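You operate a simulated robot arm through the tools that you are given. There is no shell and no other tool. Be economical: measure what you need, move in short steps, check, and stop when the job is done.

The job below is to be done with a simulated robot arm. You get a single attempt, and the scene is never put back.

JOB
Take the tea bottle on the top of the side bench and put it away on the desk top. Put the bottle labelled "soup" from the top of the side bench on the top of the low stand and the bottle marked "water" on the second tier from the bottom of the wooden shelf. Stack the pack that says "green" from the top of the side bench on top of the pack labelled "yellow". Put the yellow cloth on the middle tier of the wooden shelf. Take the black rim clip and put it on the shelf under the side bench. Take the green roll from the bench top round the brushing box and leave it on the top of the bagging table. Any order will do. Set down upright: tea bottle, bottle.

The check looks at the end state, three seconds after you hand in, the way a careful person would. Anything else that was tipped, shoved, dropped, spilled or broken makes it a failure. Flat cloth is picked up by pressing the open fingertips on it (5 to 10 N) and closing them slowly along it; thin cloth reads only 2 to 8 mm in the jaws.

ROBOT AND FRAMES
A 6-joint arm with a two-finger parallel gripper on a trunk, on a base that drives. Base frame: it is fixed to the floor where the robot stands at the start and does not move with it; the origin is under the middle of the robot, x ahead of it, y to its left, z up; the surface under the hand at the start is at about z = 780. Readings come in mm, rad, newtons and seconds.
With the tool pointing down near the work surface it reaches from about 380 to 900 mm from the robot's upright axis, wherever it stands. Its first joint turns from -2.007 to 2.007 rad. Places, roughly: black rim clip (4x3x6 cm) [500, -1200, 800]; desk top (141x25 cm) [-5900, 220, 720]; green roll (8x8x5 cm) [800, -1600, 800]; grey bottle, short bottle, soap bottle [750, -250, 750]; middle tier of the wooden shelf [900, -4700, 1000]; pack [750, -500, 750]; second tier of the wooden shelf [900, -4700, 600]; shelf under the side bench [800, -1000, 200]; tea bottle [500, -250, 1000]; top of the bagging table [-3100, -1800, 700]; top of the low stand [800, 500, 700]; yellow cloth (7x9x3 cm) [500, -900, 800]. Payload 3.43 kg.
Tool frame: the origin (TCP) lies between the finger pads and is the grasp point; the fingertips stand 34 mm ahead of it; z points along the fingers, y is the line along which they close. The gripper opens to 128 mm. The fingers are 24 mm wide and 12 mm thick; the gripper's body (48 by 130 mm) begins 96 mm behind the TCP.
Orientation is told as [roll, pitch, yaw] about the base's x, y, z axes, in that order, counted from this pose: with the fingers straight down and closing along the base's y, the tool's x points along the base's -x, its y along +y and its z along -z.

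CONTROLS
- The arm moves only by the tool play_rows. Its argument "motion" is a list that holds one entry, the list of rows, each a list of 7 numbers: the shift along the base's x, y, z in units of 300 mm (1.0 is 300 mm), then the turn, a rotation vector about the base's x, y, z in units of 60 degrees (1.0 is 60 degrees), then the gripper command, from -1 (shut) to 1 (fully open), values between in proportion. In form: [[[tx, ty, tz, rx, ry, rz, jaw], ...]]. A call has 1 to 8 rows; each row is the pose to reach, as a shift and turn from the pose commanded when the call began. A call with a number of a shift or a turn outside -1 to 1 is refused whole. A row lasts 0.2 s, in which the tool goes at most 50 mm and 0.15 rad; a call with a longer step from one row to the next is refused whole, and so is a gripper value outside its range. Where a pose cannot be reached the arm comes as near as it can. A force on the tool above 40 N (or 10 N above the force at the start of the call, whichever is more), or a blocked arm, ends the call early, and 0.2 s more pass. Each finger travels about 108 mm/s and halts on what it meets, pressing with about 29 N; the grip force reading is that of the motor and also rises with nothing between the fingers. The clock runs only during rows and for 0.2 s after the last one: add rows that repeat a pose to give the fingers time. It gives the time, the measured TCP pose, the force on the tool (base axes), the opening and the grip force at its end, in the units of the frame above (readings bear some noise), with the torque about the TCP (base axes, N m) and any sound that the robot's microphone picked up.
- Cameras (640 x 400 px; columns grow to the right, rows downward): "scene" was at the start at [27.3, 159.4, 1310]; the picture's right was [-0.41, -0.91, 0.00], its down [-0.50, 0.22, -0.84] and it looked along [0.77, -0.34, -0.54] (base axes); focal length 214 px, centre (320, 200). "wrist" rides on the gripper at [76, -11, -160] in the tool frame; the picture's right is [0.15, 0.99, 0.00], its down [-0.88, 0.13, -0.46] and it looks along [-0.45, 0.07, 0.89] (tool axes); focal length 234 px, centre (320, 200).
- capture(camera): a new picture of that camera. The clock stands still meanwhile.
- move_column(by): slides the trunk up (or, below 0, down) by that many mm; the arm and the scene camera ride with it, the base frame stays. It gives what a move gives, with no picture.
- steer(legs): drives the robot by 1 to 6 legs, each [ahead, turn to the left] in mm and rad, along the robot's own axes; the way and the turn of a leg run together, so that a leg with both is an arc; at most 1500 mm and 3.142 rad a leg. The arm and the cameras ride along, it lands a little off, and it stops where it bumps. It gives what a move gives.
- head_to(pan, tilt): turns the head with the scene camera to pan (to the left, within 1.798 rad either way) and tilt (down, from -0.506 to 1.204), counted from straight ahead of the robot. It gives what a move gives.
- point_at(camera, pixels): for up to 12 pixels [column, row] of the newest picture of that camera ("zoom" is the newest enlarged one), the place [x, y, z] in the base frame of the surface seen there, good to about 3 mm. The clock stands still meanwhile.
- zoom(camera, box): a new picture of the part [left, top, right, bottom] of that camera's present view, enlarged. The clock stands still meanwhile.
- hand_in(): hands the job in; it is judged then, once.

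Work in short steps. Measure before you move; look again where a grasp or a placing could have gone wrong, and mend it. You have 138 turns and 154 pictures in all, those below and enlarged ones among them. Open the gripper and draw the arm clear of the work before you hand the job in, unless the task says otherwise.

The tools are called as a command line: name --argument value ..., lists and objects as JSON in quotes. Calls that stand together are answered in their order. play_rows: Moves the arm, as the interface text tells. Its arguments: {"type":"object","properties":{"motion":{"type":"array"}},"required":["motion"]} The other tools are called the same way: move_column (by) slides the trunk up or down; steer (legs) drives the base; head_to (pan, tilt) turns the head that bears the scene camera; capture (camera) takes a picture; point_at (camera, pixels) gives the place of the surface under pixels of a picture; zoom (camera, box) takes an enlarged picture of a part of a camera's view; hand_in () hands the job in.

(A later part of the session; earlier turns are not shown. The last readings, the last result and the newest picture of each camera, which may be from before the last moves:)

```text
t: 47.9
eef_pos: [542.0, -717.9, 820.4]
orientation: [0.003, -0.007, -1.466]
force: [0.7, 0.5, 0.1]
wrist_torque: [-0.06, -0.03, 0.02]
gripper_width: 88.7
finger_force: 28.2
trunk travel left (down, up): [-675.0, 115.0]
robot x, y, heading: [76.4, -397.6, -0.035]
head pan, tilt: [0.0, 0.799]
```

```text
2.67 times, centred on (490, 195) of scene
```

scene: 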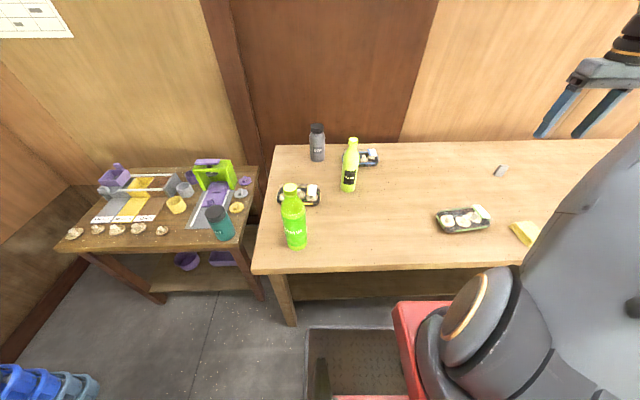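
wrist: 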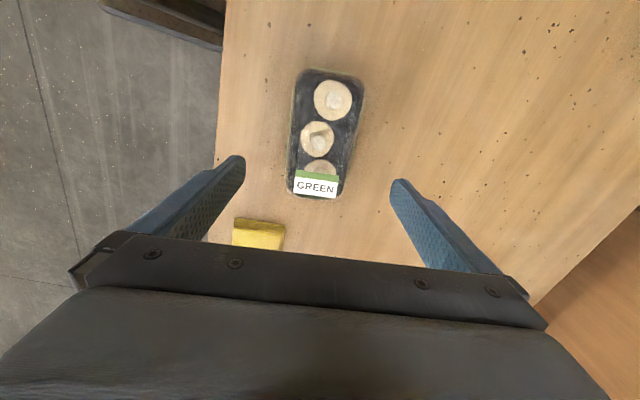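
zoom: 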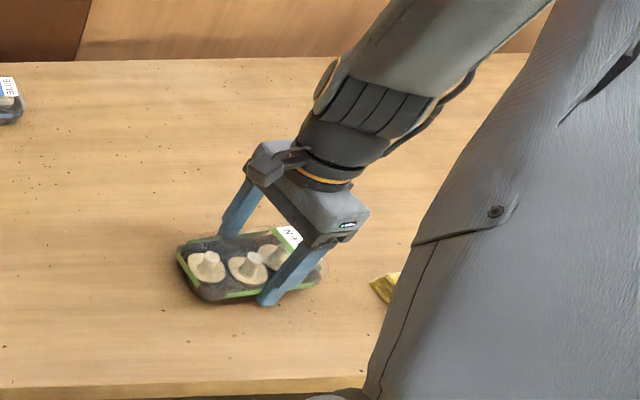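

Gripped at 89 mm. I lift to about z 1110 to pass above the bottles.

play_rows --motion '[[[0, 0, 0.05, 0, 0, 0, 0.0], [0, 0, 0.18, 0, 0, 0, 0.0], [0, 0, 0.32, 0, 0, 0, 0.0], [0, 0, 0.46, 0, 0, 0, 0.0], [0, 0, 0.6, 0, 0, 0, 0.0], [0, 0, 0.74, 0, 0, 0, 0.0], [0, 0, 0.88, 0, 0, 0, 0.0], [0, 0, 0.99, 0, 0, 0, 0.0]]]'

capture --camera "wrist"

```text
t: 49.7
eef_pos: [541.0, -719.6, 1117.0]
orientation: [0.0, -0.007, -1.467]
force: [0.5, -0.6, -0.7]
wrist_torque: [0.0, 0.02, 0.0]
gripper_width: 88.9
finger_force: 29.4
trunk travel left (down, up): [-675.0, 115.0]
robot x, y, heading: [75.8, -395.9, -0.033]
head pan, tilt: [0.0, 0.799]
```

```text
117 pictures are left
```

wrist: 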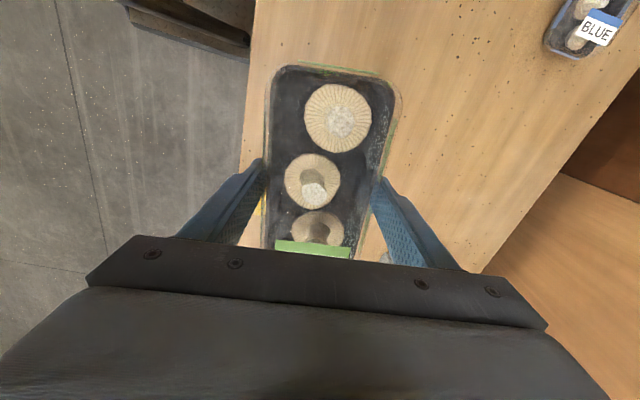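

Held steadily. I carry it toward the yellow pack at height.

play_rows --motion '[[[0.055, 0.14, 0, 0, 0, 0, 0.0], [0.11, 0.28, 0, 0, 0, 0, 0.0], [0.165, 0.42, 0, 0, 0, 0, 0.0], [0.22, 0.56, 0, 0, 0, 0, 0.0], [0.275, 0.7, 0, 0, 0, 0, 0.0], [0.33, 0.84, 0, 0, 0, 0, 0.0], [0.385, 0.98, 0, 0, 0, 0, 0.0], [0.385, 0.98, 0, 0, 0, 0, 0.0]]]'

capture --camera "wrist"

head_to --pan 0.25 --tilt 0.85

capture --camera "scene"

```text
t: 51.5
eef_pos: [658.0, -425.8, 1117.5]
orientation: [0.001, -0.004, -1.465]
force: [-0.1, -0.4, -1.3]
wrist_torque: [-0.02, 0.01, 0.01]
gripper_width: 88.5
finger_force: 29.4
trunk travel left (down, up): [-675.0, 115.0]
robot x, y, heading: [78.1, -394.6, -0.033]
head pan, tilt: [0.0, 0.799]
```

```text
116 pictures are left
```

wrist: 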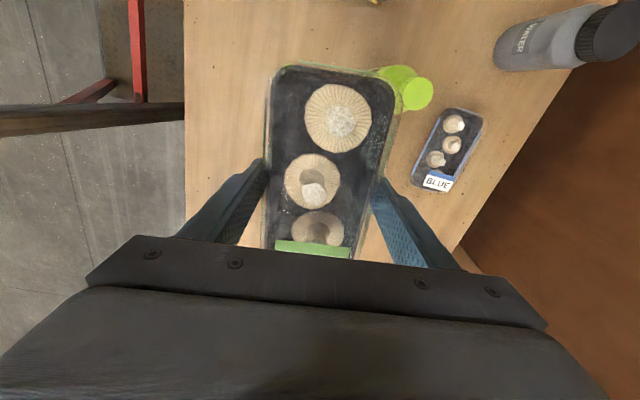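

```text
t: 52.3
eef_pos: [657.3, -425.8, 1116.3]
orientation: [0.001, -0.006, -1.465]
force: [-0.2, -0.3, -0.6]
wrist_torque: [0.0, 0.01, 0.0]
gripper_width: 88.5
finger_force: 28.8
trunk travel left (down, up): [-675.0, 115.0]
robot x, y, heading: [75.3, -399.8, -0.031]
head pan, tilt: [0.25, 0.85]
```

```text
115 pictures are left
```

scene: 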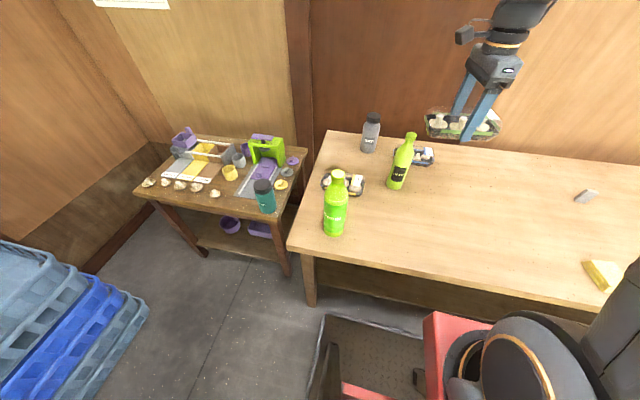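

Zoom on the yellow pack behind the tea bottle, at (343,183).

zoom --camera "scene" --box '[305, 155, 385, 205]'

point_at --camera "scene" --pixels '[[364, 178], [363, 192], [322, 174], [321, 184], [345, 172], [358, 174], [355, 197], [350, 193]]'

```text
8.00 times, centred on (345, 180) of scene
```

zoom: 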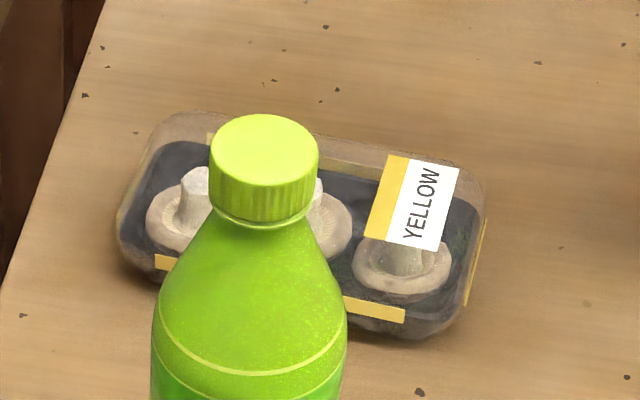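

```text
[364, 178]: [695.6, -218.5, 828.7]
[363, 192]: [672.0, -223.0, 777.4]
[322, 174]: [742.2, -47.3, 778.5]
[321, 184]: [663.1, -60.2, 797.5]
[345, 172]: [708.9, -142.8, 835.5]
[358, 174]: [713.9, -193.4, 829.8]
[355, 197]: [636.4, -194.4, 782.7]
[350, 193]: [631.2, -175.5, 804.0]
```

point_at --camera "zoom" --pixels '[[165, 262], [375, 308], [400, 316], [120, 225], [484, 240], [175, 118], [210, 118], [330, 145], [475, 180], [470, 295], [455, 325], [130, 262]]'

```text
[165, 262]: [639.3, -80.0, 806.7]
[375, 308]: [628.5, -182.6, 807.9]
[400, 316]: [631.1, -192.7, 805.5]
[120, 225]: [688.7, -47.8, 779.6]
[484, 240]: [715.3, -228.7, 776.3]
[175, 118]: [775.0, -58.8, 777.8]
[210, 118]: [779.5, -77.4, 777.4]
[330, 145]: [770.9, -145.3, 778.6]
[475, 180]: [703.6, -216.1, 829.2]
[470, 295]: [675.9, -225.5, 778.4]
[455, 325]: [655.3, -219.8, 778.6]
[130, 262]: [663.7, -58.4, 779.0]
```

Yellow pack: centre ≈[676,-138], yaw ≈ -0.105, top ≈835. I bring the green pack above it with the matching yaw.

play_rows --motion '[[[0.009, 0.137, 0, 0, 0, -0.03, 0.0], [0.018, 0.274, 0, 0, 0, -0.06, 0.0], [0.027, 0.411, 0, 0, 0, -0.09, 0.0], [0.036, 0.548, 0, 0, 0, -0.12, 0.0], [0.045, 0.685, 0, 0, 0, -0.15, 0.0], [0.054, 0.822, 0, 0, 0, -0.18, 0.0], [0.063, 0.959, 0, 0, 0, -0.2, 0.0], [0.063, 0.959, 0, 0, 0, -0.2, 0.0]]]'

play_rows --motion '[[[0, 0, -0.14, 0, 0, 0, 0.0], [0, 0, -0.28, 0, 0, 0, 0.0], [0, 0, -0.42, 0, 0, 0, 0.0], [0, 0, -0.54, 0, 0, 0, 0.0], [0, 0, -0.66, 0, 0, 0, 0.0], [0, 0, -0.7, 0, 0, 0, 0.0]]]'

capture --camera "wrist"

zoom --camera "scene" --box '[285, 110, 425, 230]'

```text
t: 54.1
eef_pos: [676.6, -136.6, 1117.0]
orientation: [0.001, -0.008, -1.677]
force: [-0.1, 0.1, -1.1]
wrist_torque: [0.03, -0.02, -0.02]
gripper_width: 88.7
finger_force: 29.1
trunk travel left (down, up): [-675.0, 115.0]
robot x, y, heading: [79.4, -393.3, -0.034]
head pan, tilt: [0.25, 0.85]
```

```text
t: 55.5
eef_pos: [676.1, -137.1, 906.6]
orientation: [0.002, -0.01, -1.675]
force: [-0.7, -0.4, -0.4]
wrist_torque: [0.03, -0.02, 0.01]
gripper_width: 88.9
finger_force: 28.8
trunk travel left (down, up): [-675.0, 115.0]
robot x, y, heading: [74.7, -396.4, -0.037]
head pan, tilt: [0.25, 0.85]
```

```text
113 pictures are left
```

wrist: 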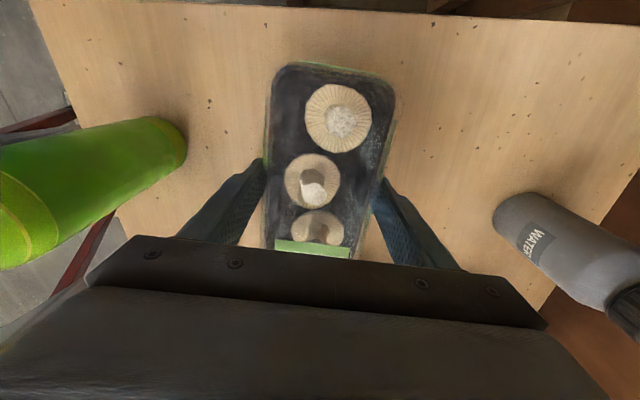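

```text
3.33 times, centred on (355, 170) of scene
```

zoom: 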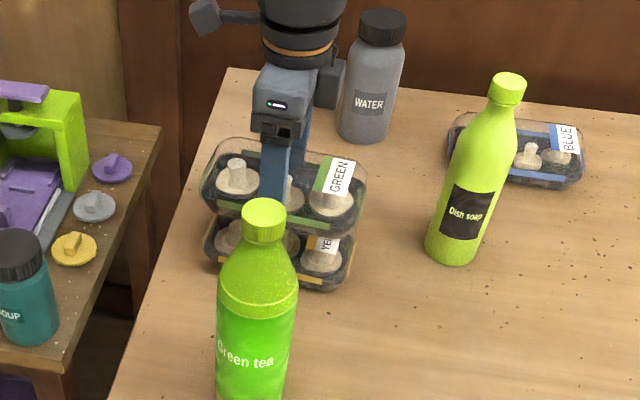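

Well aligned over the yellow pack. I lower 27 mm gently until contact.

play_rows --motion '[[[0, 0, -0.04, 0, 0, 0, 0.0], [0, 0, -0.07, 0, 0, 0, 0.0], [0, 0, -0.085, 0, 0, 0, 0.0], [0, 0, -0.095, 0, 0, 0, 0.0], [0, 0, -0.095, 0, 0, 0, 0.0]]]'

zoom --camera "scene" --box '[305, 140, 405, 220]'

```text
t: 56.7
eef_pos: [676.3, -137.2, 878.3]
orientation: [0.001, -0.007, -1.675]
force: [0.0, 0.1, -0.6]
wrist_torque: [0.01, 0.01, 0.01]
gripper_width: 88.6
finger_force: 28.9
trunk travel left (down, up): [-675.0, 115.0]
robot x, y, heading: [73.7, -398.2, -0.034]
head pan, tilt: [0.25, 0.85]
```

```text
5.00 times, centred on (355, 180) of scene
```

zoom: 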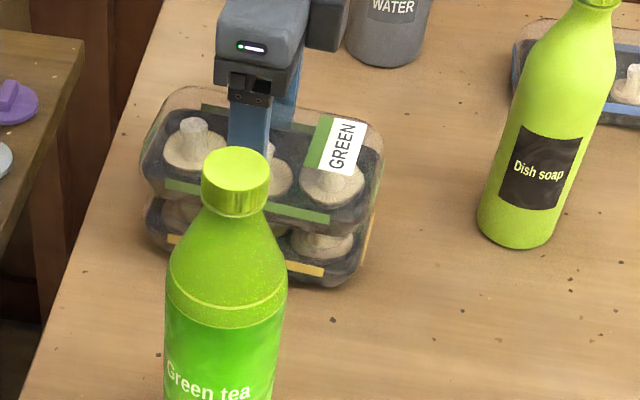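

No contact yet; lower a few mm further.

play_rows --motion '[[[0, 0, -0.007, 0, 0, 0, 0.0], [0, 0, -0.014, 0, 0, 0, 0.0], [0, 0, -0.014, 0, 0, 0, 0.0]]]'

```text
t: 57.5
eef_pos: [676.2, -137.1, 875.9]
orientation: [0.004, -0.005, -1.676]
force: [-2.1, -0.9, 18.0]
wrist_torque: [-0.48, -0.08, 0.1]
gripper_width: 88.6
finger_force: 28.7
trunk travel left (down, up): [-675.0, 115.0]
robot x, y, heading: [77.9, -395.3, -0.033]
head pan, tilt: [0.25, 0.85]
```

Contact (18 N). I ease up 1 mm, open, and rise straight up.

play_rows --motion '[[[0, 0, 0.005, 0, 0, 0, 0.3], [0, 0, 0.005, 0, 0, 0, 0.6], [0, 0, 0.005, 0, 0, 0, 0.75], [0, 0, 0.1, 0, 0, 0, 0.75], [0, 0, 0.25, 0, 0, 0, 0.75], [0, 0, 0.4, 0, 0, 0, 0.75], [0, 0, 0.55, 0, 0, 0, 0.75], [0, 0, 0.7, 0, 0, 0, 0.75]]]'

zoom --camera "scene" --box '[305, 130, 405, 220]'

capture --camera "wrist"

```text
t: 59.3
eef_pos: [676.7, -138.6, 1086.8]
orientation: [0.002, -0.008, -1.675]
force: [0.5, 0.1, 0.6]
wrist_torque: [-0.01, 0.01, 0.0]
gripper_width: 111.8
finger_force: 0.0
trunk travel left (down, up): [-675.0, 115.0]
robot x, y, heading: [78.4, -395.1, -0.035]
head pan, tilt: [0.25, 0.85]
```

```text
4.44 times, centred on (355, 175) of scene
```

zoom: 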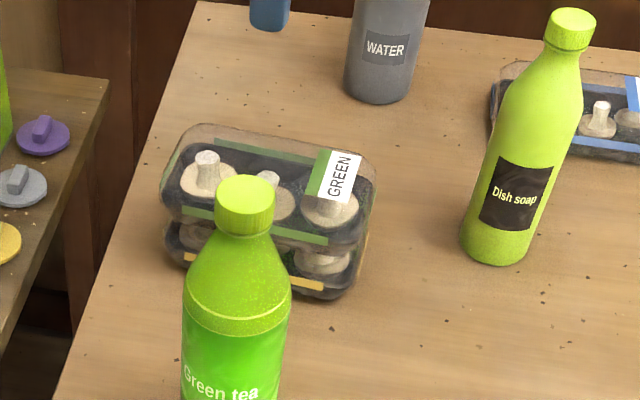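

```text
109 pictures are left
```

wrist: 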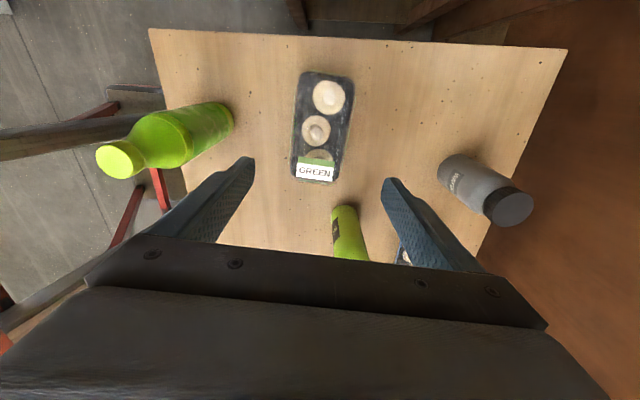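

Stack is neatly aligned. I bring the arm back in front of the robot at height, rotating the hand back.

play_rows --motion '[[[0, -0.1, 0.1, 0, 0, 0.14, 0.75], [0, -0.2, 0.18, 0, 0, 0.28, 0.5], [-0.04, -0.32, 0.18, 0, 0, 0.42, 0.5], [-0.08, -0.44, 0.18, 0, 0, 0.56, 0.5], [-0.14, -0.56, 0.18, 0, 0, 0.7, 0.5], [-0.2, -0.68, 0.18, 0, 0, 0.84, 0.5], [-0.26, -0.8, 0.18, 0, 0, 0.98, 0.5], [-0.32, -0.9, 0.18, 0, 0, 1.0, 0.5]]]'

play_rows --motion '[[[0, 0, 0, 0, 0, 0.14, 0.5], [0, 0, 0, 0, 0, 0.28, 0.5], [0, 0, 0, 0, 0, 0.42, 0.5], [0, 0, 0, 0, 0, 0.56, 0.5]]]'

steer --legs '[[-160, 0], [0, -1.535], [720, 0]]'

head_to --pan 1.2 --tilt 0.7

capture --camera "scene"

```text
t: 61.1
eef_pos: [583.5, -407.5, 1138.9]
orientation: [0.002, -0.008, -0.627]
force: [0.0, 0.3, 0.6]
wrist_torque: [-0.01, 0.01, -0.03]
gripper_width: 96.0
finger_force: 0.0
trunk travel left (down, up): [-675.0, 115.0]
robot x, y, heading: [73.2, -398.3, -0.031]
head pan, tilt: [0.25, 0.85]
```

```text
t: 62.1
eef_pos: [580.2, -407.0, 1138.4]
orientation: [0.002, -0.007, -0.04]
force: [-0.6, -0.1, -0.2]
wrist_torque: [0.04, 0.0, -0.01]
gripper_width: 96.1
finger_force: 0.0
trunk travel left (down, up): [-675.0, 115.0]
robot x, y, heading: [78.1, -395.9, -0.033]
head pan, tilt: [0.25, 0.85]
```

```text
t: 70.8
eef_pos: [-85.5, -1611.7, 1138.2]
orientation: [0.001, -0.007, -1.587]
force: [0.2, 0.4, -0.1]
wrist_torque: [-0.04, 0.01, 0.01]
gripper_width: 95.9
finger_force: 0.0
trunk travel left (down, up): [-675.0, 115.0]
robot x, y, heading: [-85.3, -1107.4, -1.579]
head pan, tilt: [0.25, 0.85]
```

```text
t: 72.0
eef_pos: [-85.0, -1612.6, 1139.3]
orientation: [0.0, -0.006, -1.586]
force: [-0.3, -0.1, 0.9]
wrist_torque: [-0.01, -0.03, -0.05]
gripper_width: 96.0
finger_force: 0.1
trunk travel left (down, up): [-675.0, 115.0]
robot x, y, heading: [-85.0, -1105.8, -1.579]
head pan, tilt: [1.201, 0.7]
```

```text
108 pictures are left
```

scene: 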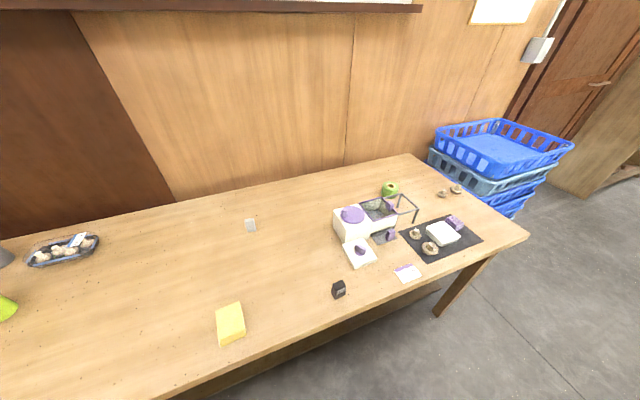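

Clear view: cloth (230,322), clip (339,289), green roll (390,188), bench shelf below. I zoom and measure.

zoom --camera "scene" --box '[320, 160, 480, 300]'

point_at --camera "scene" --pixels '[[338, 282], [335, 294], [343, 296], [217, 312], [241, 304], [245, 330], [222, 343], [391, 186], [390, 194], [340, 325], [400, 305], [430, 285]]'

head_to --pan 1.2 --tilt 1.15

capture --camera "scene"

```text
2.86 times, centred on (400, 230) of scene
```

zoom: 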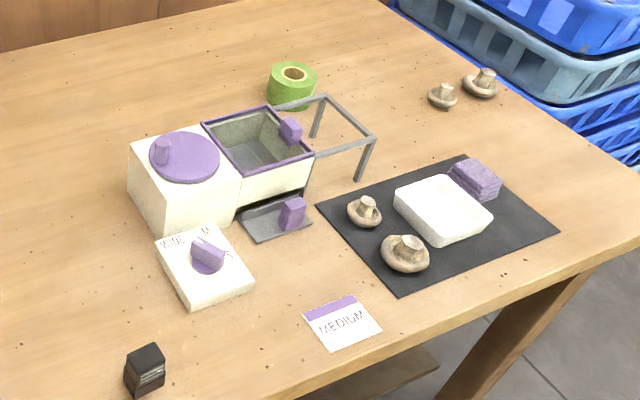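

```text
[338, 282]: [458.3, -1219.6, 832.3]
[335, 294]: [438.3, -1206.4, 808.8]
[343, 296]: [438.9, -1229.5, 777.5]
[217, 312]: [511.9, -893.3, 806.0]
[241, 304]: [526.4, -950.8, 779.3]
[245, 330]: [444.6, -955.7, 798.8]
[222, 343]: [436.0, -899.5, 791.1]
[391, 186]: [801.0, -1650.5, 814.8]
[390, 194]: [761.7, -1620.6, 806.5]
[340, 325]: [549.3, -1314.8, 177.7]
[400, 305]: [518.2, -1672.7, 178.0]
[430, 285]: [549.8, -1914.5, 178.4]
```

```text
t: 72.9
eef_pos: [-85.1, -1611.4, 1138.1]
orientation: [0.002, -0.006, -1.588]
force: [-0.7, 0.7, -0.4]
wrist_torque: [0.01, 0.05, 0.01]
gripper_width: 95.9
finger_force: 0.1
trunk travel left (down, up): [-675.0, 115.0]
robot x, y, heading: [-86.3, -1101.7, -1.579]
head pan, tilt: [1.201, 1.15]
```

```text
106 pictures are left
```

scene: 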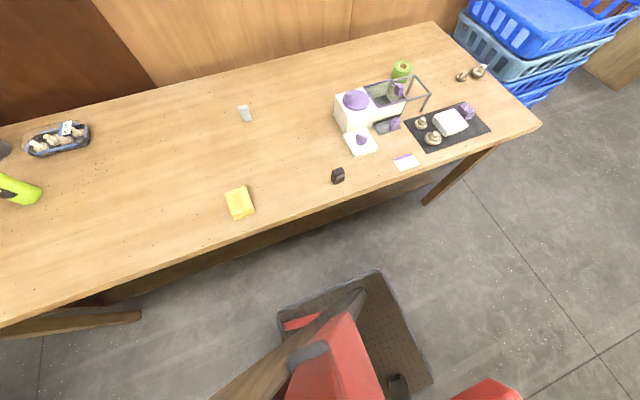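

Shelf surface z≈178. I drive to face the clip (at ≈[452,-1218]) and look again.

steer --legs '[[110, 0], [0, 1.579]]'

head_to --pan 0.1 --tilt 0.9

capture --camera "scene"

```text
t: 78.0
eef_pos: [416.7, -1201.5, 1138.2]
orientation: [0.001, -0.006, 0.01]
force: [-0.2, -0.7, -0.5]
wrist_torque: [0.02, 0.03, -0.02]
gripper_width: 95.8
finger_force: 0.1
trunk travel left (down, up): [-675.0, 115.0]
robot x, y, heading: [-89.1, -1217.8, 0.016]
head pan, tilt: [1.201, 1.15]
```

```text
t: 79.3
eef_pos: [417.3, -1200.9, 1138.7]
orientation: [0.002, -0.009, 0.01]
force: [0.3, -0.3, -1.1]
wrist_torque: [0.01, 0.02, -0.01]
gripper_width: 96.1
finger_force: 0.0
trunk travel left (down, up): [-675.0, 115.0]
robot x, y, heading: [-89.0, -1218.2, 0.017]
head pan, tilt: [0.099, 0.901]
```

```text
105 pictures are left
```

scene: 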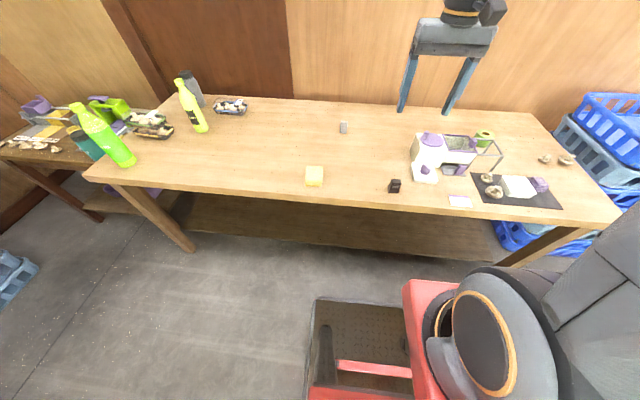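

I zoom the clip and measure shelf edges.

point_at --camera "scene" --pixels '[[350, 246], [350, 240], [350, 225], [450, 255], [450, 240], [430, 215], [300, 236], [350, 203], [350, 212], [400, 248]]'

zoom --camera "scene" --box '[370, 165, 420, 205]'

point_at --camera "zoom" --pixels '[[255, 250], [340, 260], [330, 330], [260, 360], [325, 370], [215, 210], [250, 195], [330, 210], [300, 290], [222, 330]]'

```text
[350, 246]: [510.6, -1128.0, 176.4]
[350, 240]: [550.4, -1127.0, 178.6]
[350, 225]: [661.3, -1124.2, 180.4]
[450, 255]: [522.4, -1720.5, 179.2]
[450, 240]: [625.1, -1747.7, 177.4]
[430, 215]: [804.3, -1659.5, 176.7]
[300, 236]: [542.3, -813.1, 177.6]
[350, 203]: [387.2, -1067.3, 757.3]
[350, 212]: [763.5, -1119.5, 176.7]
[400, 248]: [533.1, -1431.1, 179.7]
```

```text
10.00 times, centred on (395, 185) of scene
```

zoom: 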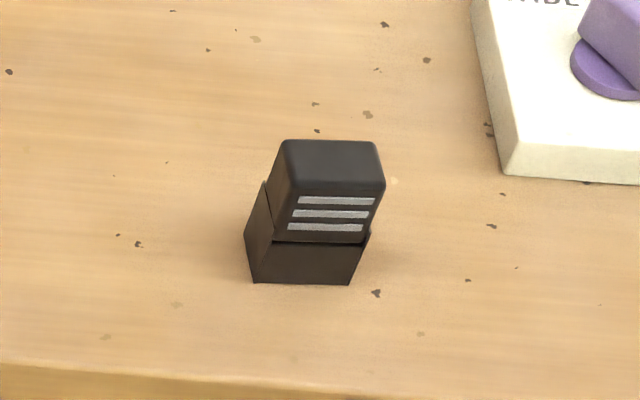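

```text
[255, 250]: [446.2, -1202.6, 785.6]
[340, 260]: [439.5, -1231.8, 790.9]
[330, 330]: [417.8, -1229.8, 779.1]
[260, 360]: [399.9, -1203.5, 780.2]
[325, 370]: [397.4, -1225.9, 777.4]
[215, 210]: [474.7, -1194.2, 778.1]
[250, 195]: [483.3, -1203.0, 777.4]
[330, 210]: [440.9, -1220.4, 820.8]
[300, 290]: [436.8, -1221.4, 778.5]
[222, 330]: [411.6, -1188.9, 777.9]
```

Clip centre ≈[457,-1219], 32 mm wide in y. I tilt the hand 45° forward (for later use under the bench) and come behind and above the clip.

play_rows --motion '[[[-0.01, -0.01, -0.1, 0, -0.11, 0, 0.2], [-0.02, -0.02, -0.2, 0, -0.22, 0, 0.0], [-0.03, -0.03, -0.3, 0, -0.33, 0, -0.1], [-0.04, -0.04, -0.4, 0, -0.44, 0, -0.1], [-0.05, -0.05, -0.5, 0, -0.55, 0, -0.1], [-0.06, -0.06, -0.6, 0, -0.66, 0, -0.1], [-0.063, -0.06, -0.7, 0, -0.74, 0, -0.1], [-0.063, -0.06, -0.8, 0, -0.74, 0, -0.1]]]'

zoom --camera "scene" --box '[340, 100, 500, 220]'

capture --camera "wrist"

```text
t: 81.1
eef_pos: [424.4, -1220.5, 891.6]
orientation: [-0.009, -0.781, 0.014]
force: [-0.7, -0.1, -0.1]
wrist_torque: [0.0, -0.01, 0.03]
gripper_width: 57.6
finger_force: 0.0
out of reach, approached as far as the arm can: row 6, 7, 8
trunk travel left (down, up): [-675.0, 115.0]
robot x, y, heading: [-85.9, -1216.5, 0.017]
head pan, tilt: [0.099, 0.901]
```

```text
3.33 times, centred on (420, 160) of scene
```

zoom: 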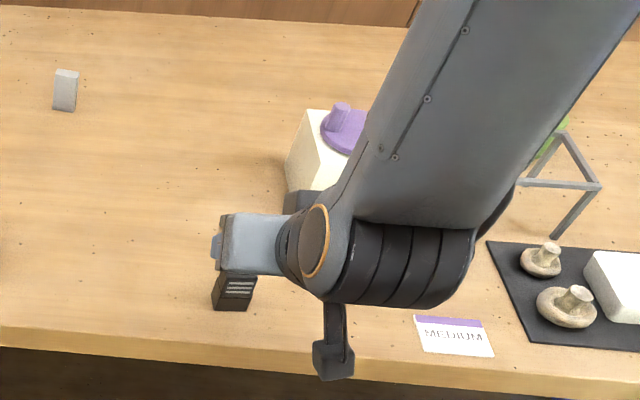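

```text
102 pictures are left
```

wrist: 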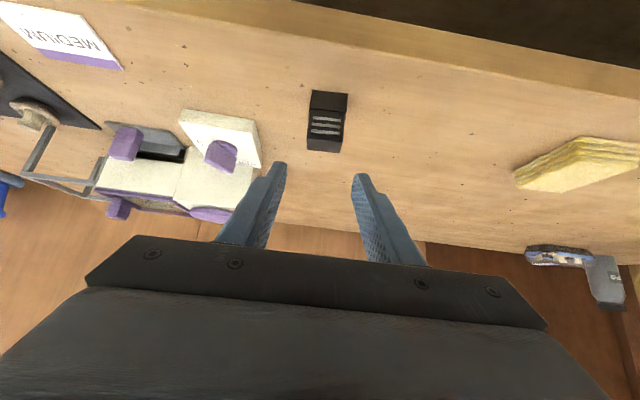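

Too close for the tilted hand. I back the base 190 mm so that the arm can stretch out more.

steer --legs '[[-190, 0]]'

play_rows --motion '[[[0.13, 0, 0.06, 0, 0, 0, -0.1], [0.26, 0, 0.06, 0, 0, 0, -0.1], [0.39, 0, 0.06, 0, 0, 0, -0.1], [0.5, 0, 0.06, 0, 0, 0, -0.1], [0.5, 0, 0.06, 0, 0, 0, -0.1]]]'

capture --camera "wrist"

capture --camera "scene"

```text
t: 82.6
eef_pos: [236.7, -1224.2, 890.7]
orientation: [-0.007, -0.783, 0.011]
force: [-0.2, -0.3, -1.1]
wrist_torque: [0.02, 0.0, -0.01]
gripper_width: 57.5
finger_force: 0.1
trunk travel left (down, up): [-675.0, 115.0]
robot x, y, heading: [-277.9, -1219.1, 0.02]
head pan, tilt: [0.099, 0.901]
```

```text
t: 83.8
eef_pos: [387.1, -1224.7, 909.4]
orientation: [-0.006, -0.783, 0.011]
force: [0.2, -0.5, -0.3]
wrist_torque: [0.0, -0.01, 0.01]
gripper_width: 57.7
finger_force: 0.1
trunk travel left (down, up): [-675.0, 115.0]
robot x, y, heading: [-279.2, -1217.4, 0.012]
head pan, tilt: [0.099, 0.901]
```

```text
101 pictures are left
```

wrist: 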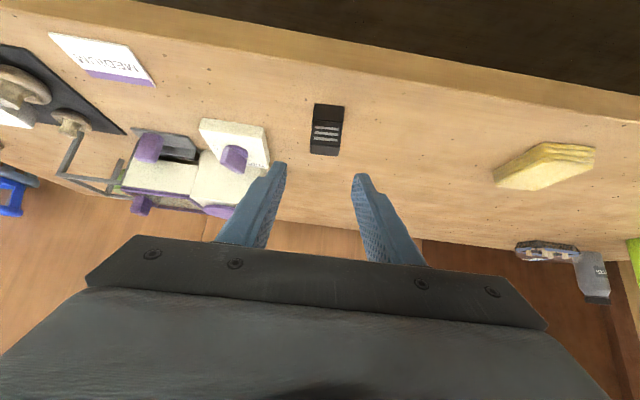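

```text
100 pictures are left
```

scene: 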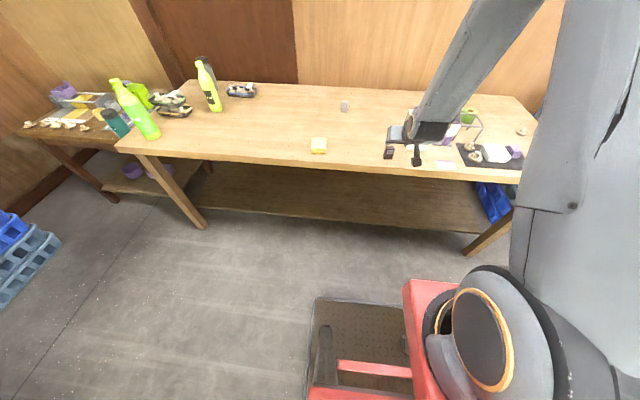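

point_at --camera "wrist" --pixels '[[328, 110], [328, 130], [328, 148], [342, 130], [314, 120], [313, 148], [338, 153], [343, 108]]'

```text
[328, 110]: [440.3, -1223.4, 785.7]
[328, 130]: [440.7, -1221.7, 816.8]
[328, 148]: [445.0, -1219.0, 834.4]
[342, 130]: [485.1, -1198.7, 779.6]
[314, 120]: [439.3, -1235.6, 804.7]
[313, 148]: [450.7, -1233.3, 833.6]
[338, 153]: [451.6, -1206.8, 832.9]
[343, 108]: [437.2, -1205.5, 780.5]
```

Clip front face x≈440, centre y≈-1220. I approach along the tool axis and close.

play_rows --motion '[[[0.08, 0.013, -0.1, 0, 0, 0, -0.1], [0.16, 0.013, -0.2, 0, 0, 0, -0.1], [0.233, 0.013, -0.292, 0, 0, 0, -0.1], [0.233, 0.013, -0.292, 0, 0, 0, -0.1], [0.233, 0.013, -0.292, 0, 0, 0, -0.4], [0.233, 0.013, -0.292, 0, 0, 0, -0.7], [0.233, 0.013, -0.292, 0, 0, 0, -0.7]]]'

zoom --camera "wrist" --box '[220, 60, 440, 260]'

```text
t: 85.4
eef_pos: [456.7, -1220.0, 821.3]
orientation: [-0.007, -0.783, 0.012]
force: [-0.7, 0.1, 0.2]
wrist_torque: [0.0, 0.0, 0.0]
gripper_width: 33.2
finger_force: 28.9
trunk travel left (down, up): [-675.0, 115.0]
robot x, y, heading: [-275.8, -1218.0, 0.011]
head pan, tilt: [0.099, 0.901]
```

```text
2.00 times, centred on (330, 160) of wrist
```

zoom: 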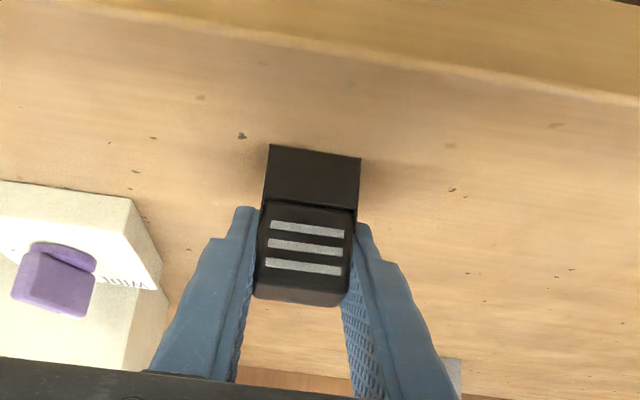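

Gripped at 33 mm. Lift 60 mm, back away from the bench, then lower the trunk.

play_rows --motion '[[[0, 0, 0.05, 0, 0, 0, -0.7], [0, 0, 0.13, 0, 0, 0, -0.7], [0, 0, 0.2, 0, 0, 0, -0.7]]]'

steer --legs '[[-210, 0]]'

zoom --camera "wrist" --box '[220, 60, 440, 260]'

capture --camera "scene"

```text
t: 86.2
eef_pos: [455.9, -1219.2, 880.6]
orientation: [-0.007, -0.78, 0.013]
force: [0.2, -0.5, -0.3]
wrist_torque: [0.0, -0.01, -0.02]
gripper_width: 33.0
finger_force: 28.8
trunk travel left (down, up): [-675.0, 115.0]
robot x, y, heading: [-273.0, -1219.4, 0.014]
head pan, tilt: [0.099, 0.901]
```

```text
t: 87.9
eef_pos: [245.2, -1224.3, 881.4]
orientation: [-0.006, -0.782, 0.012]
force: [0.3, -0.3, -0.7]
wrist_torque: [0.01, 0.01, 0.03]
gripper_width: 32.9
finger_force: 28.7
trunk travel left (down, up): [-675.0, 115.0]
robot x, y, heading: [-486.3, -1226.6, 0.016]
head pan, tilt: [0.099, 0.901]
```

```text
2.00 times, centred on (330, 160) of wrist
```

zoom: 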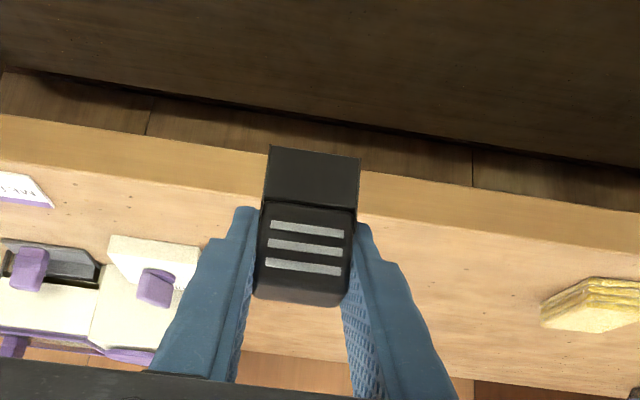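

```text
97 pictures are left
```

scene: 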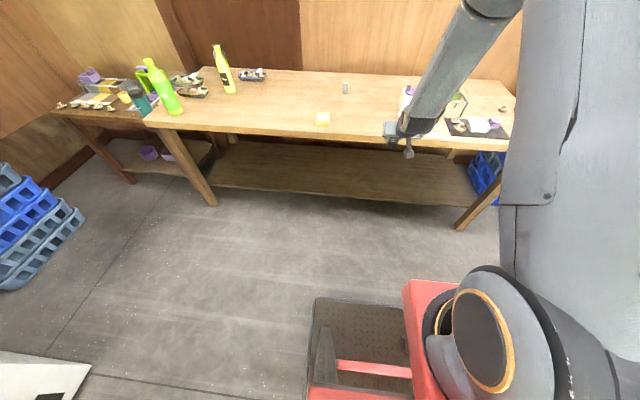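

Clear. Lower the trunk 630 mm.

move_column --by -630

capture --camera "wrist"

head_to --pan 0.0 --tilt 0.5

capture --camera "scene"

```text
refused: -630 is not a number from -400 to 400
```

```text
96 pictures are left
```

wrist: 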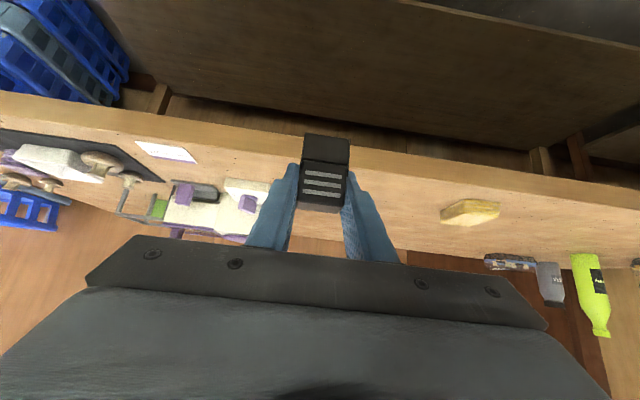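

```text
t: 88.7
eef_pos: [245.3, -1225.2, 880.7]
orientation: [-0.006, -0.781, 0.013]
force: [0.3, -0.8, -1.3]
wrist_torque: [0.02, 0.01, -0.04]
gripper_width: 33.0
finger_force: 29.2
trunk travel left (down, up): [-675.0, 115.0]
robot x, y, heading: [-491.0, -1223.1, 0.011]
head pan, tilt: [0.0, 0.499]
```

```text
95 pictures are left
```

scene: 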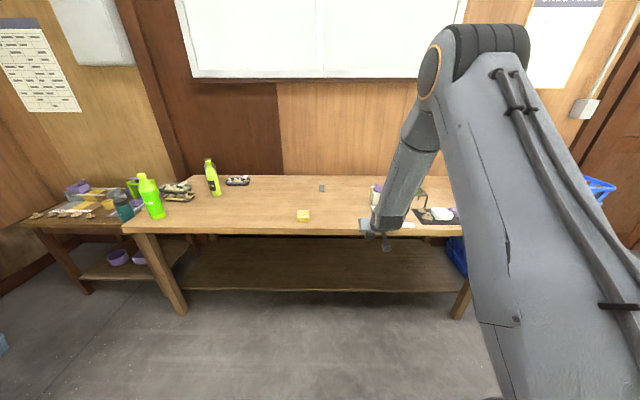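

The forearm comes down steeply; I measure elbow and wrist positions to check clearance with the bench edge.

point_at --camera "scene" --pixels '[[445, 40], [430, 75], [415, 140], [400, 180], [385, 215], [370, 225], [387, 243], [490, 40]]'

move_column --by -315

move_column --by -315

capture --camera "scene"

capture --camera "wrist"

```text
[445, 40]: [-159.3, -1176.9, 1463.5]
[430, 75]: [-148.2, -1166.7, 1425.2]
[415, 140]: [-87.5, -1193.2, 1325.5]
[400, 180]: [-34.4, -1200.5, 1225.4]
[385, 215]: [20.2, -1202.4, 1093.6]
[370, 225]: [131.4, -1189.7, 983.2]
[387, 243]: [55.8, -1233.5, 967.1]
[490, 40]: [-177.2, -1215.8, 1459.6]
```

```text
t: 91.9
eef_pos: [245.3, -1224.6, 566.5]
orientation: [-0.008, -0.78, 0.014]
force: [-0.2, 0.4, 0.1]
wrist_torque: [-0.01, -0.03, -0.01]
gripper_width: 33.1
finger_force: 29.0
trunk travel left (down, up): [-360.0, 430.0]
robot x, y, heading: [-486.4, -1224.7, 0.011]
head pan, tilt: [0.0, 0.499]
```

```text
t: 95.0
eef_pos: [245.6, -1223.5, 250.2]
orientation: [-0.007, -0.784, 0.012]
force: [-0.8, -0.1, -0.7]
wrist_torque: [0.0, -0.04, -0.02]
gripper_width: 32.9
finger_force: 29.0
trunk travel left (down, up): [-45.0, 745.0]
robot x, y, heading: [-485.0, -1215.0, 0.016]
head pan, tilt: [0.0, 0.499]
```

```text
94 pictures are left
```

scene: 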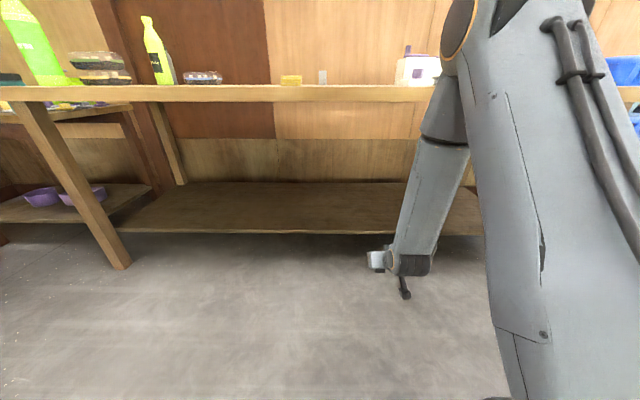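

```text
93 pictures are left
```

wrist: 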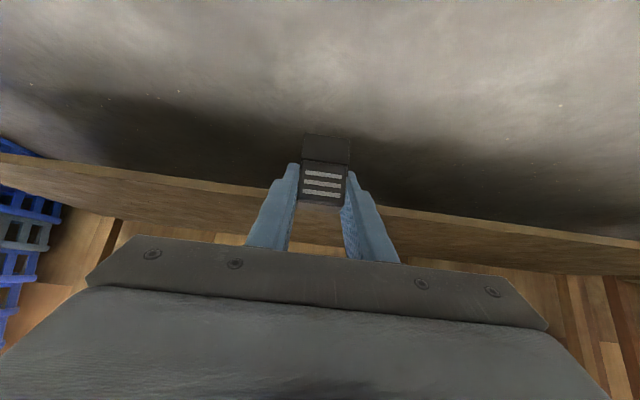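

Clearance is fine: forearm stays well in front of the bench edge. Drive 340 mm ahead to bring the clip over the shelf.

steer --legs '[[345, 0]]'

capture --camera "wrist"

capture --camera "scene"

```text
t: 97.1
eef_pos: [530.5, -1218.7, 244.9]
orientation: [-0.007, -0.741, 0.011]
force: [-0.6, 0.1, 0.1]
wrist_torque: [0.0, 0.0, -0.01]
gripper_width: 32.9
finger_force: 28.5
trunk travel left (down, up): [-45.0, 745.0]
robot x, y, heading: [-179.8, -1218.7, 0.015]
head pan, tilt: [0.0, 0.499]
stopped in leg 1: the robot was blocked; the commanded pose is now the measured one
```

```text
92 pictures are left
```

wrist: 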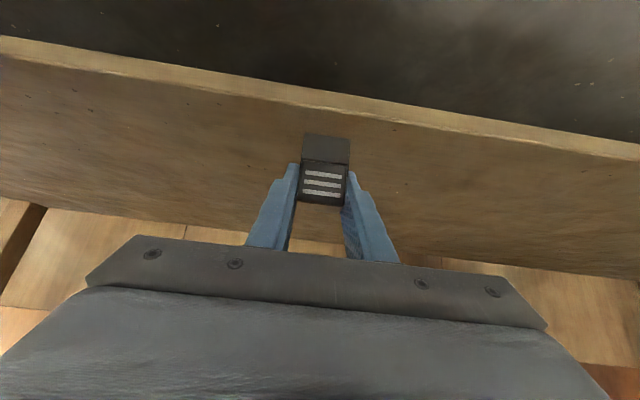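

```text
91 pictures are left
```

scene: 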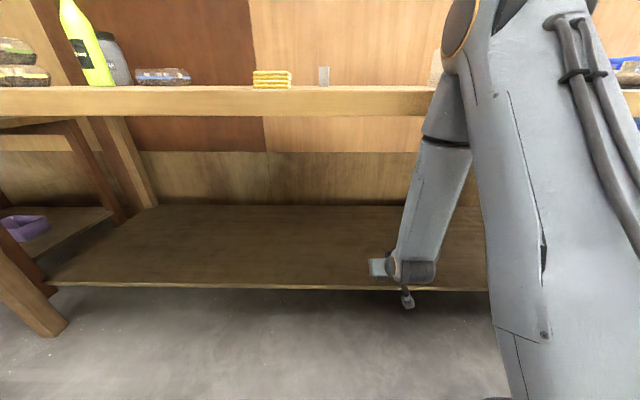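

Blocked before the target; I inspect where the forearm meets the bench edge (around (440,95)).

zoom --camera "scene" --box '[380, 0, 520, 130]'

point_at --camera "scene" --pixels '[[445, 60], [435, 110], [428, 140], [415, 190], [395, 262], [408, 300], [425, 110], [420, 95], [375, 265], [350, 286], [460, 20]]'

```text
3.08 times, centred on (450, 65) of scene
```

zoom: 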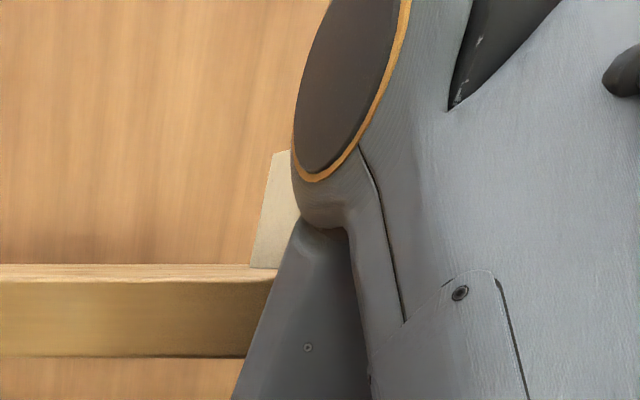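

```text
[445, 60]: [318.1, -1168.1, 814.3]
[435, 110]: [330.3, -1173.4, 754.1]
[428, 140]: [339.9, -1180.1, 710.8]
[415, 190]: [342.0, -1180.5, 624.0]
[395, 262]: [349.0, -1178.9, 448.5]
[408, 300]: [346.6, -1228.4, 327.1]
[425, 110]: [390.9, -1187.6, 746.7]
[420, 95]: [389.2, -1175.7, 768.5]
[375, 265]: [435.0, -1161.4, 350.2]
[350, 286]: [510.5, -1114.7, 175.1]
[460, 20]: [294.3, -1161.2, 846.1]
```

The forearm touched the bench edge (x≈390). I back off, stretch the arm further so that the forearm leans back, then re-enter.

steer --legs '[[-320, 0]]'

play_rows --motion '[[[0.1, 0, 0.01, 0, -0.02, 0, -0.7], [0.24, 0, 0.02, 0, -0.04, 0, -0.7], [0.38, 0, 0.02, 0, -0.04, 0, -0.7], [0.52, 0, 0.02, 0, -0.04, 0, -0.7], [0.66, 0, 0.02, 0, -0.04, 0, -0.7], [0.75, 0, 0.02, 0, -0.04, 0, -0.7], [0.75, 0, 0.02, 0, -0.04, 0, -0.7]]]'

capture --camera "scene"

```text
t: 99.2
eef_pos: [211.9, -1224.5, 240.9]
orientation: [-0.006, -0.738, 0.009]
force: [-0.5, -0.1, -0.5]
wrist_torque: [-0.01, -0.01, -0.01]
gripper_width: 33.1
finger_force: 28.8
trunk travel left (down, up): [-45.0, 745.0]
robot x, y, heading: [-493.8, -1219.4, 0.014]
head pan, tilt: [0.0, 0.499]
```

```text
t: 100.8
eef_pos: [437.8, -1225.5, 248.0]
orientation: [-0.007, -0.78, 0.007]
force: [-0.2, 0.8, -0.2]
wrist_torque: [0.0, 0.0, 0.03]
gripper_width: 33.2
finger_force: 29.3
trunk travel left (down, up): [-45.0, 745.0]
robot x, y, heading: [-495.6, -1221.7, 0.012]
head pan, tilt: [0.0, 0.499]
```

```text
89 pictures are left
```

scene: 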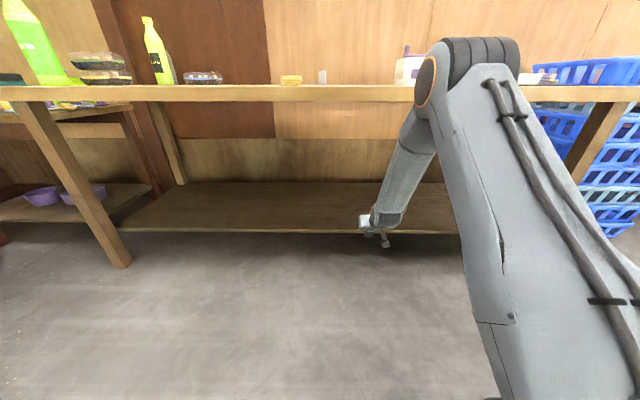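

point_at --camera "scene" --pixels '[[425, 80], [412, 115], [400, 150], [385, 190], [372, 215], [440, 50], [384, 240]]'

```text
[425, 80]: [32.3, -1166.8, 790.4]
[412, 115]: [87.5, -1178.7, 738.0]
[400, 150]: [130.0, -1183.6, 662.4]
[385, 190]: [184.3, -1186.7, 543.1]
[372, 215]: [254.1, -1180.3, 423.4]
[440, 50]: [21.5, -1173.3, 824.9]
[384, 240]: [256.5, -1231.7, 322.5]
```

Forearm will clear by ~90 mm. Drive 145 mm ahead.

steer --legs '[[148, 0]]'

capture --camera "wrist"

```text
t: 102.2
eef_pos: [586.8, -1222.7, 248.1]
orientation: [-0.005, -0.78, 0.009]
force: [0.3, 0.7, -1.0]
wrist_torque: [-0.01, 0.03, -0.02]
gripper_width: 33.3
finger_force: 28.8
trunk travel left (down, up): [-45.0, 745.0]
robot x, y, heading: [-345.1, -1222.2, 0.016]
head pan, tilt: [0.0, 0.499]
```

```text
88 pictures are left
```

wrist: 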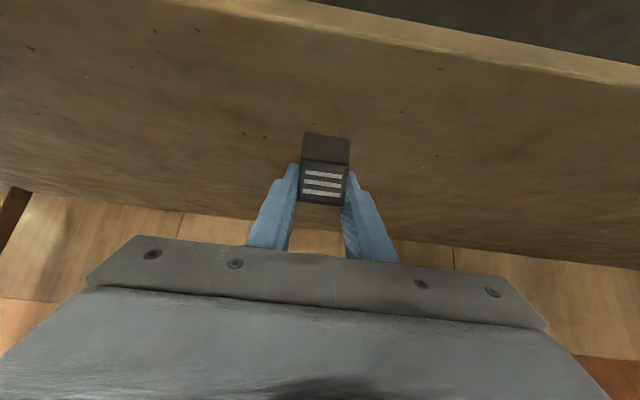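

Over the shelf. Lower 27 mm.

play_rows --motion '[[[0, 0, -0.04, 0, 0, 0, -0.7], [0, 0, -0.07, 0, 0, 0, -0.7], [0, 0, -0.085, 0, 0, 0, -0.7], [0, 0, -0.09, 0, 0, 0, -0.7], [0, 0, -0.09, 0, 0, 0, -0.7]]]'

capture --camera "wrist"

```text
t: 103.4
eef_pos: [586.2, -1224.0, 221.0]
orientation: [-0.006, -0.78, 0.01]
force: [0.2, 0.7, 0.7]
wrist_torque: [0.0, 0.01, -0.02]
gripper_width: 32.8
finger_force: 28.3
trunk travel left (down, up): [-45.0, 745.0]
robot x, y, heading: [-348.4, -1225.2, 0.012]
head pan, tilt: [0.0, 0.499]
```

```text
87 pictures are left
```

wrist: 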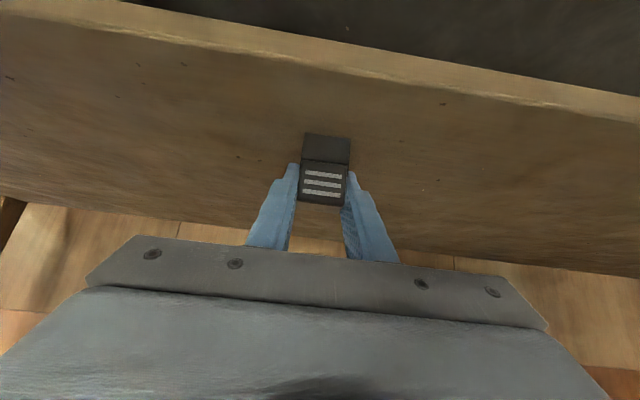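

Not yet touching; creep down a few mm more until a force shows.

play_rows --motion '[[[0, 0, -0.006, 0, 0, 0, -0.7], [0, 0, -0.009, 0, 0, 0, -0.7], [0, 0, -0.009, 0, 0, 0, -0.7]]]'

```text
t: 104.2
eef_pos: [588.1, -1222.4, 221.7]
orientation: [-0.007, -0.786, 0.009]
force: [-0.6, 0.1, 21.4]
wrist_torque: [0.08, 0.07, 0.01]
gripper_width: 33.1
finger_force: 28.7
trunk travel left (down, up): [-45.0, 745.0]
robot x, y, heading: [-345.3, -1217.5, 0.012]
head pan, tilt: [0.0, 0.499]
```

Contact. Open the jaw and withdraw along the tool axis.

play_rows --motion '[[[0, 0, 0.004, 0, 0, 0, -0.4], [0, 0, 0.004, 0, 0, 0, -0.1], [0, 0, 0.004, 0, 0, 0, -0.05], [-0.08, 0, 0.08, 0, 0, 0, -0.05], [-0.18, 0, 0.18, 0, 0, 0, -0.05], [-0.28, 0, 0.28, 0, 0, 0, -0.05]]]'

capture --camera "wrist"

```text
t: 105.6
eef_pos: [501.5, -1222.8, 301.7]
orientation: [-0.007, -0.778, 0.01]
force: [0.6, 0.3, -0.3]
wrist_torque: [0.01, 0.0, -0.02]
gripper_width: 60.8
finger_force: 0.1
trunk travel left (down, up): [-45.0, 745.0]
robot x, y, heading: [-345.1, -1219.4, 0.016]
head pan, tilt: [0.0, 0.499]
```

```text
86 pictures are left
```

wrist: 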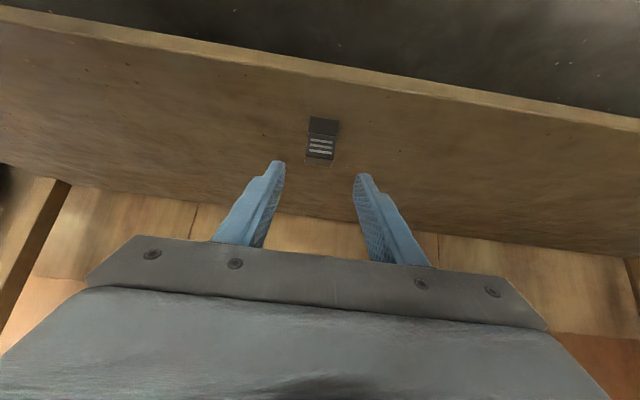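

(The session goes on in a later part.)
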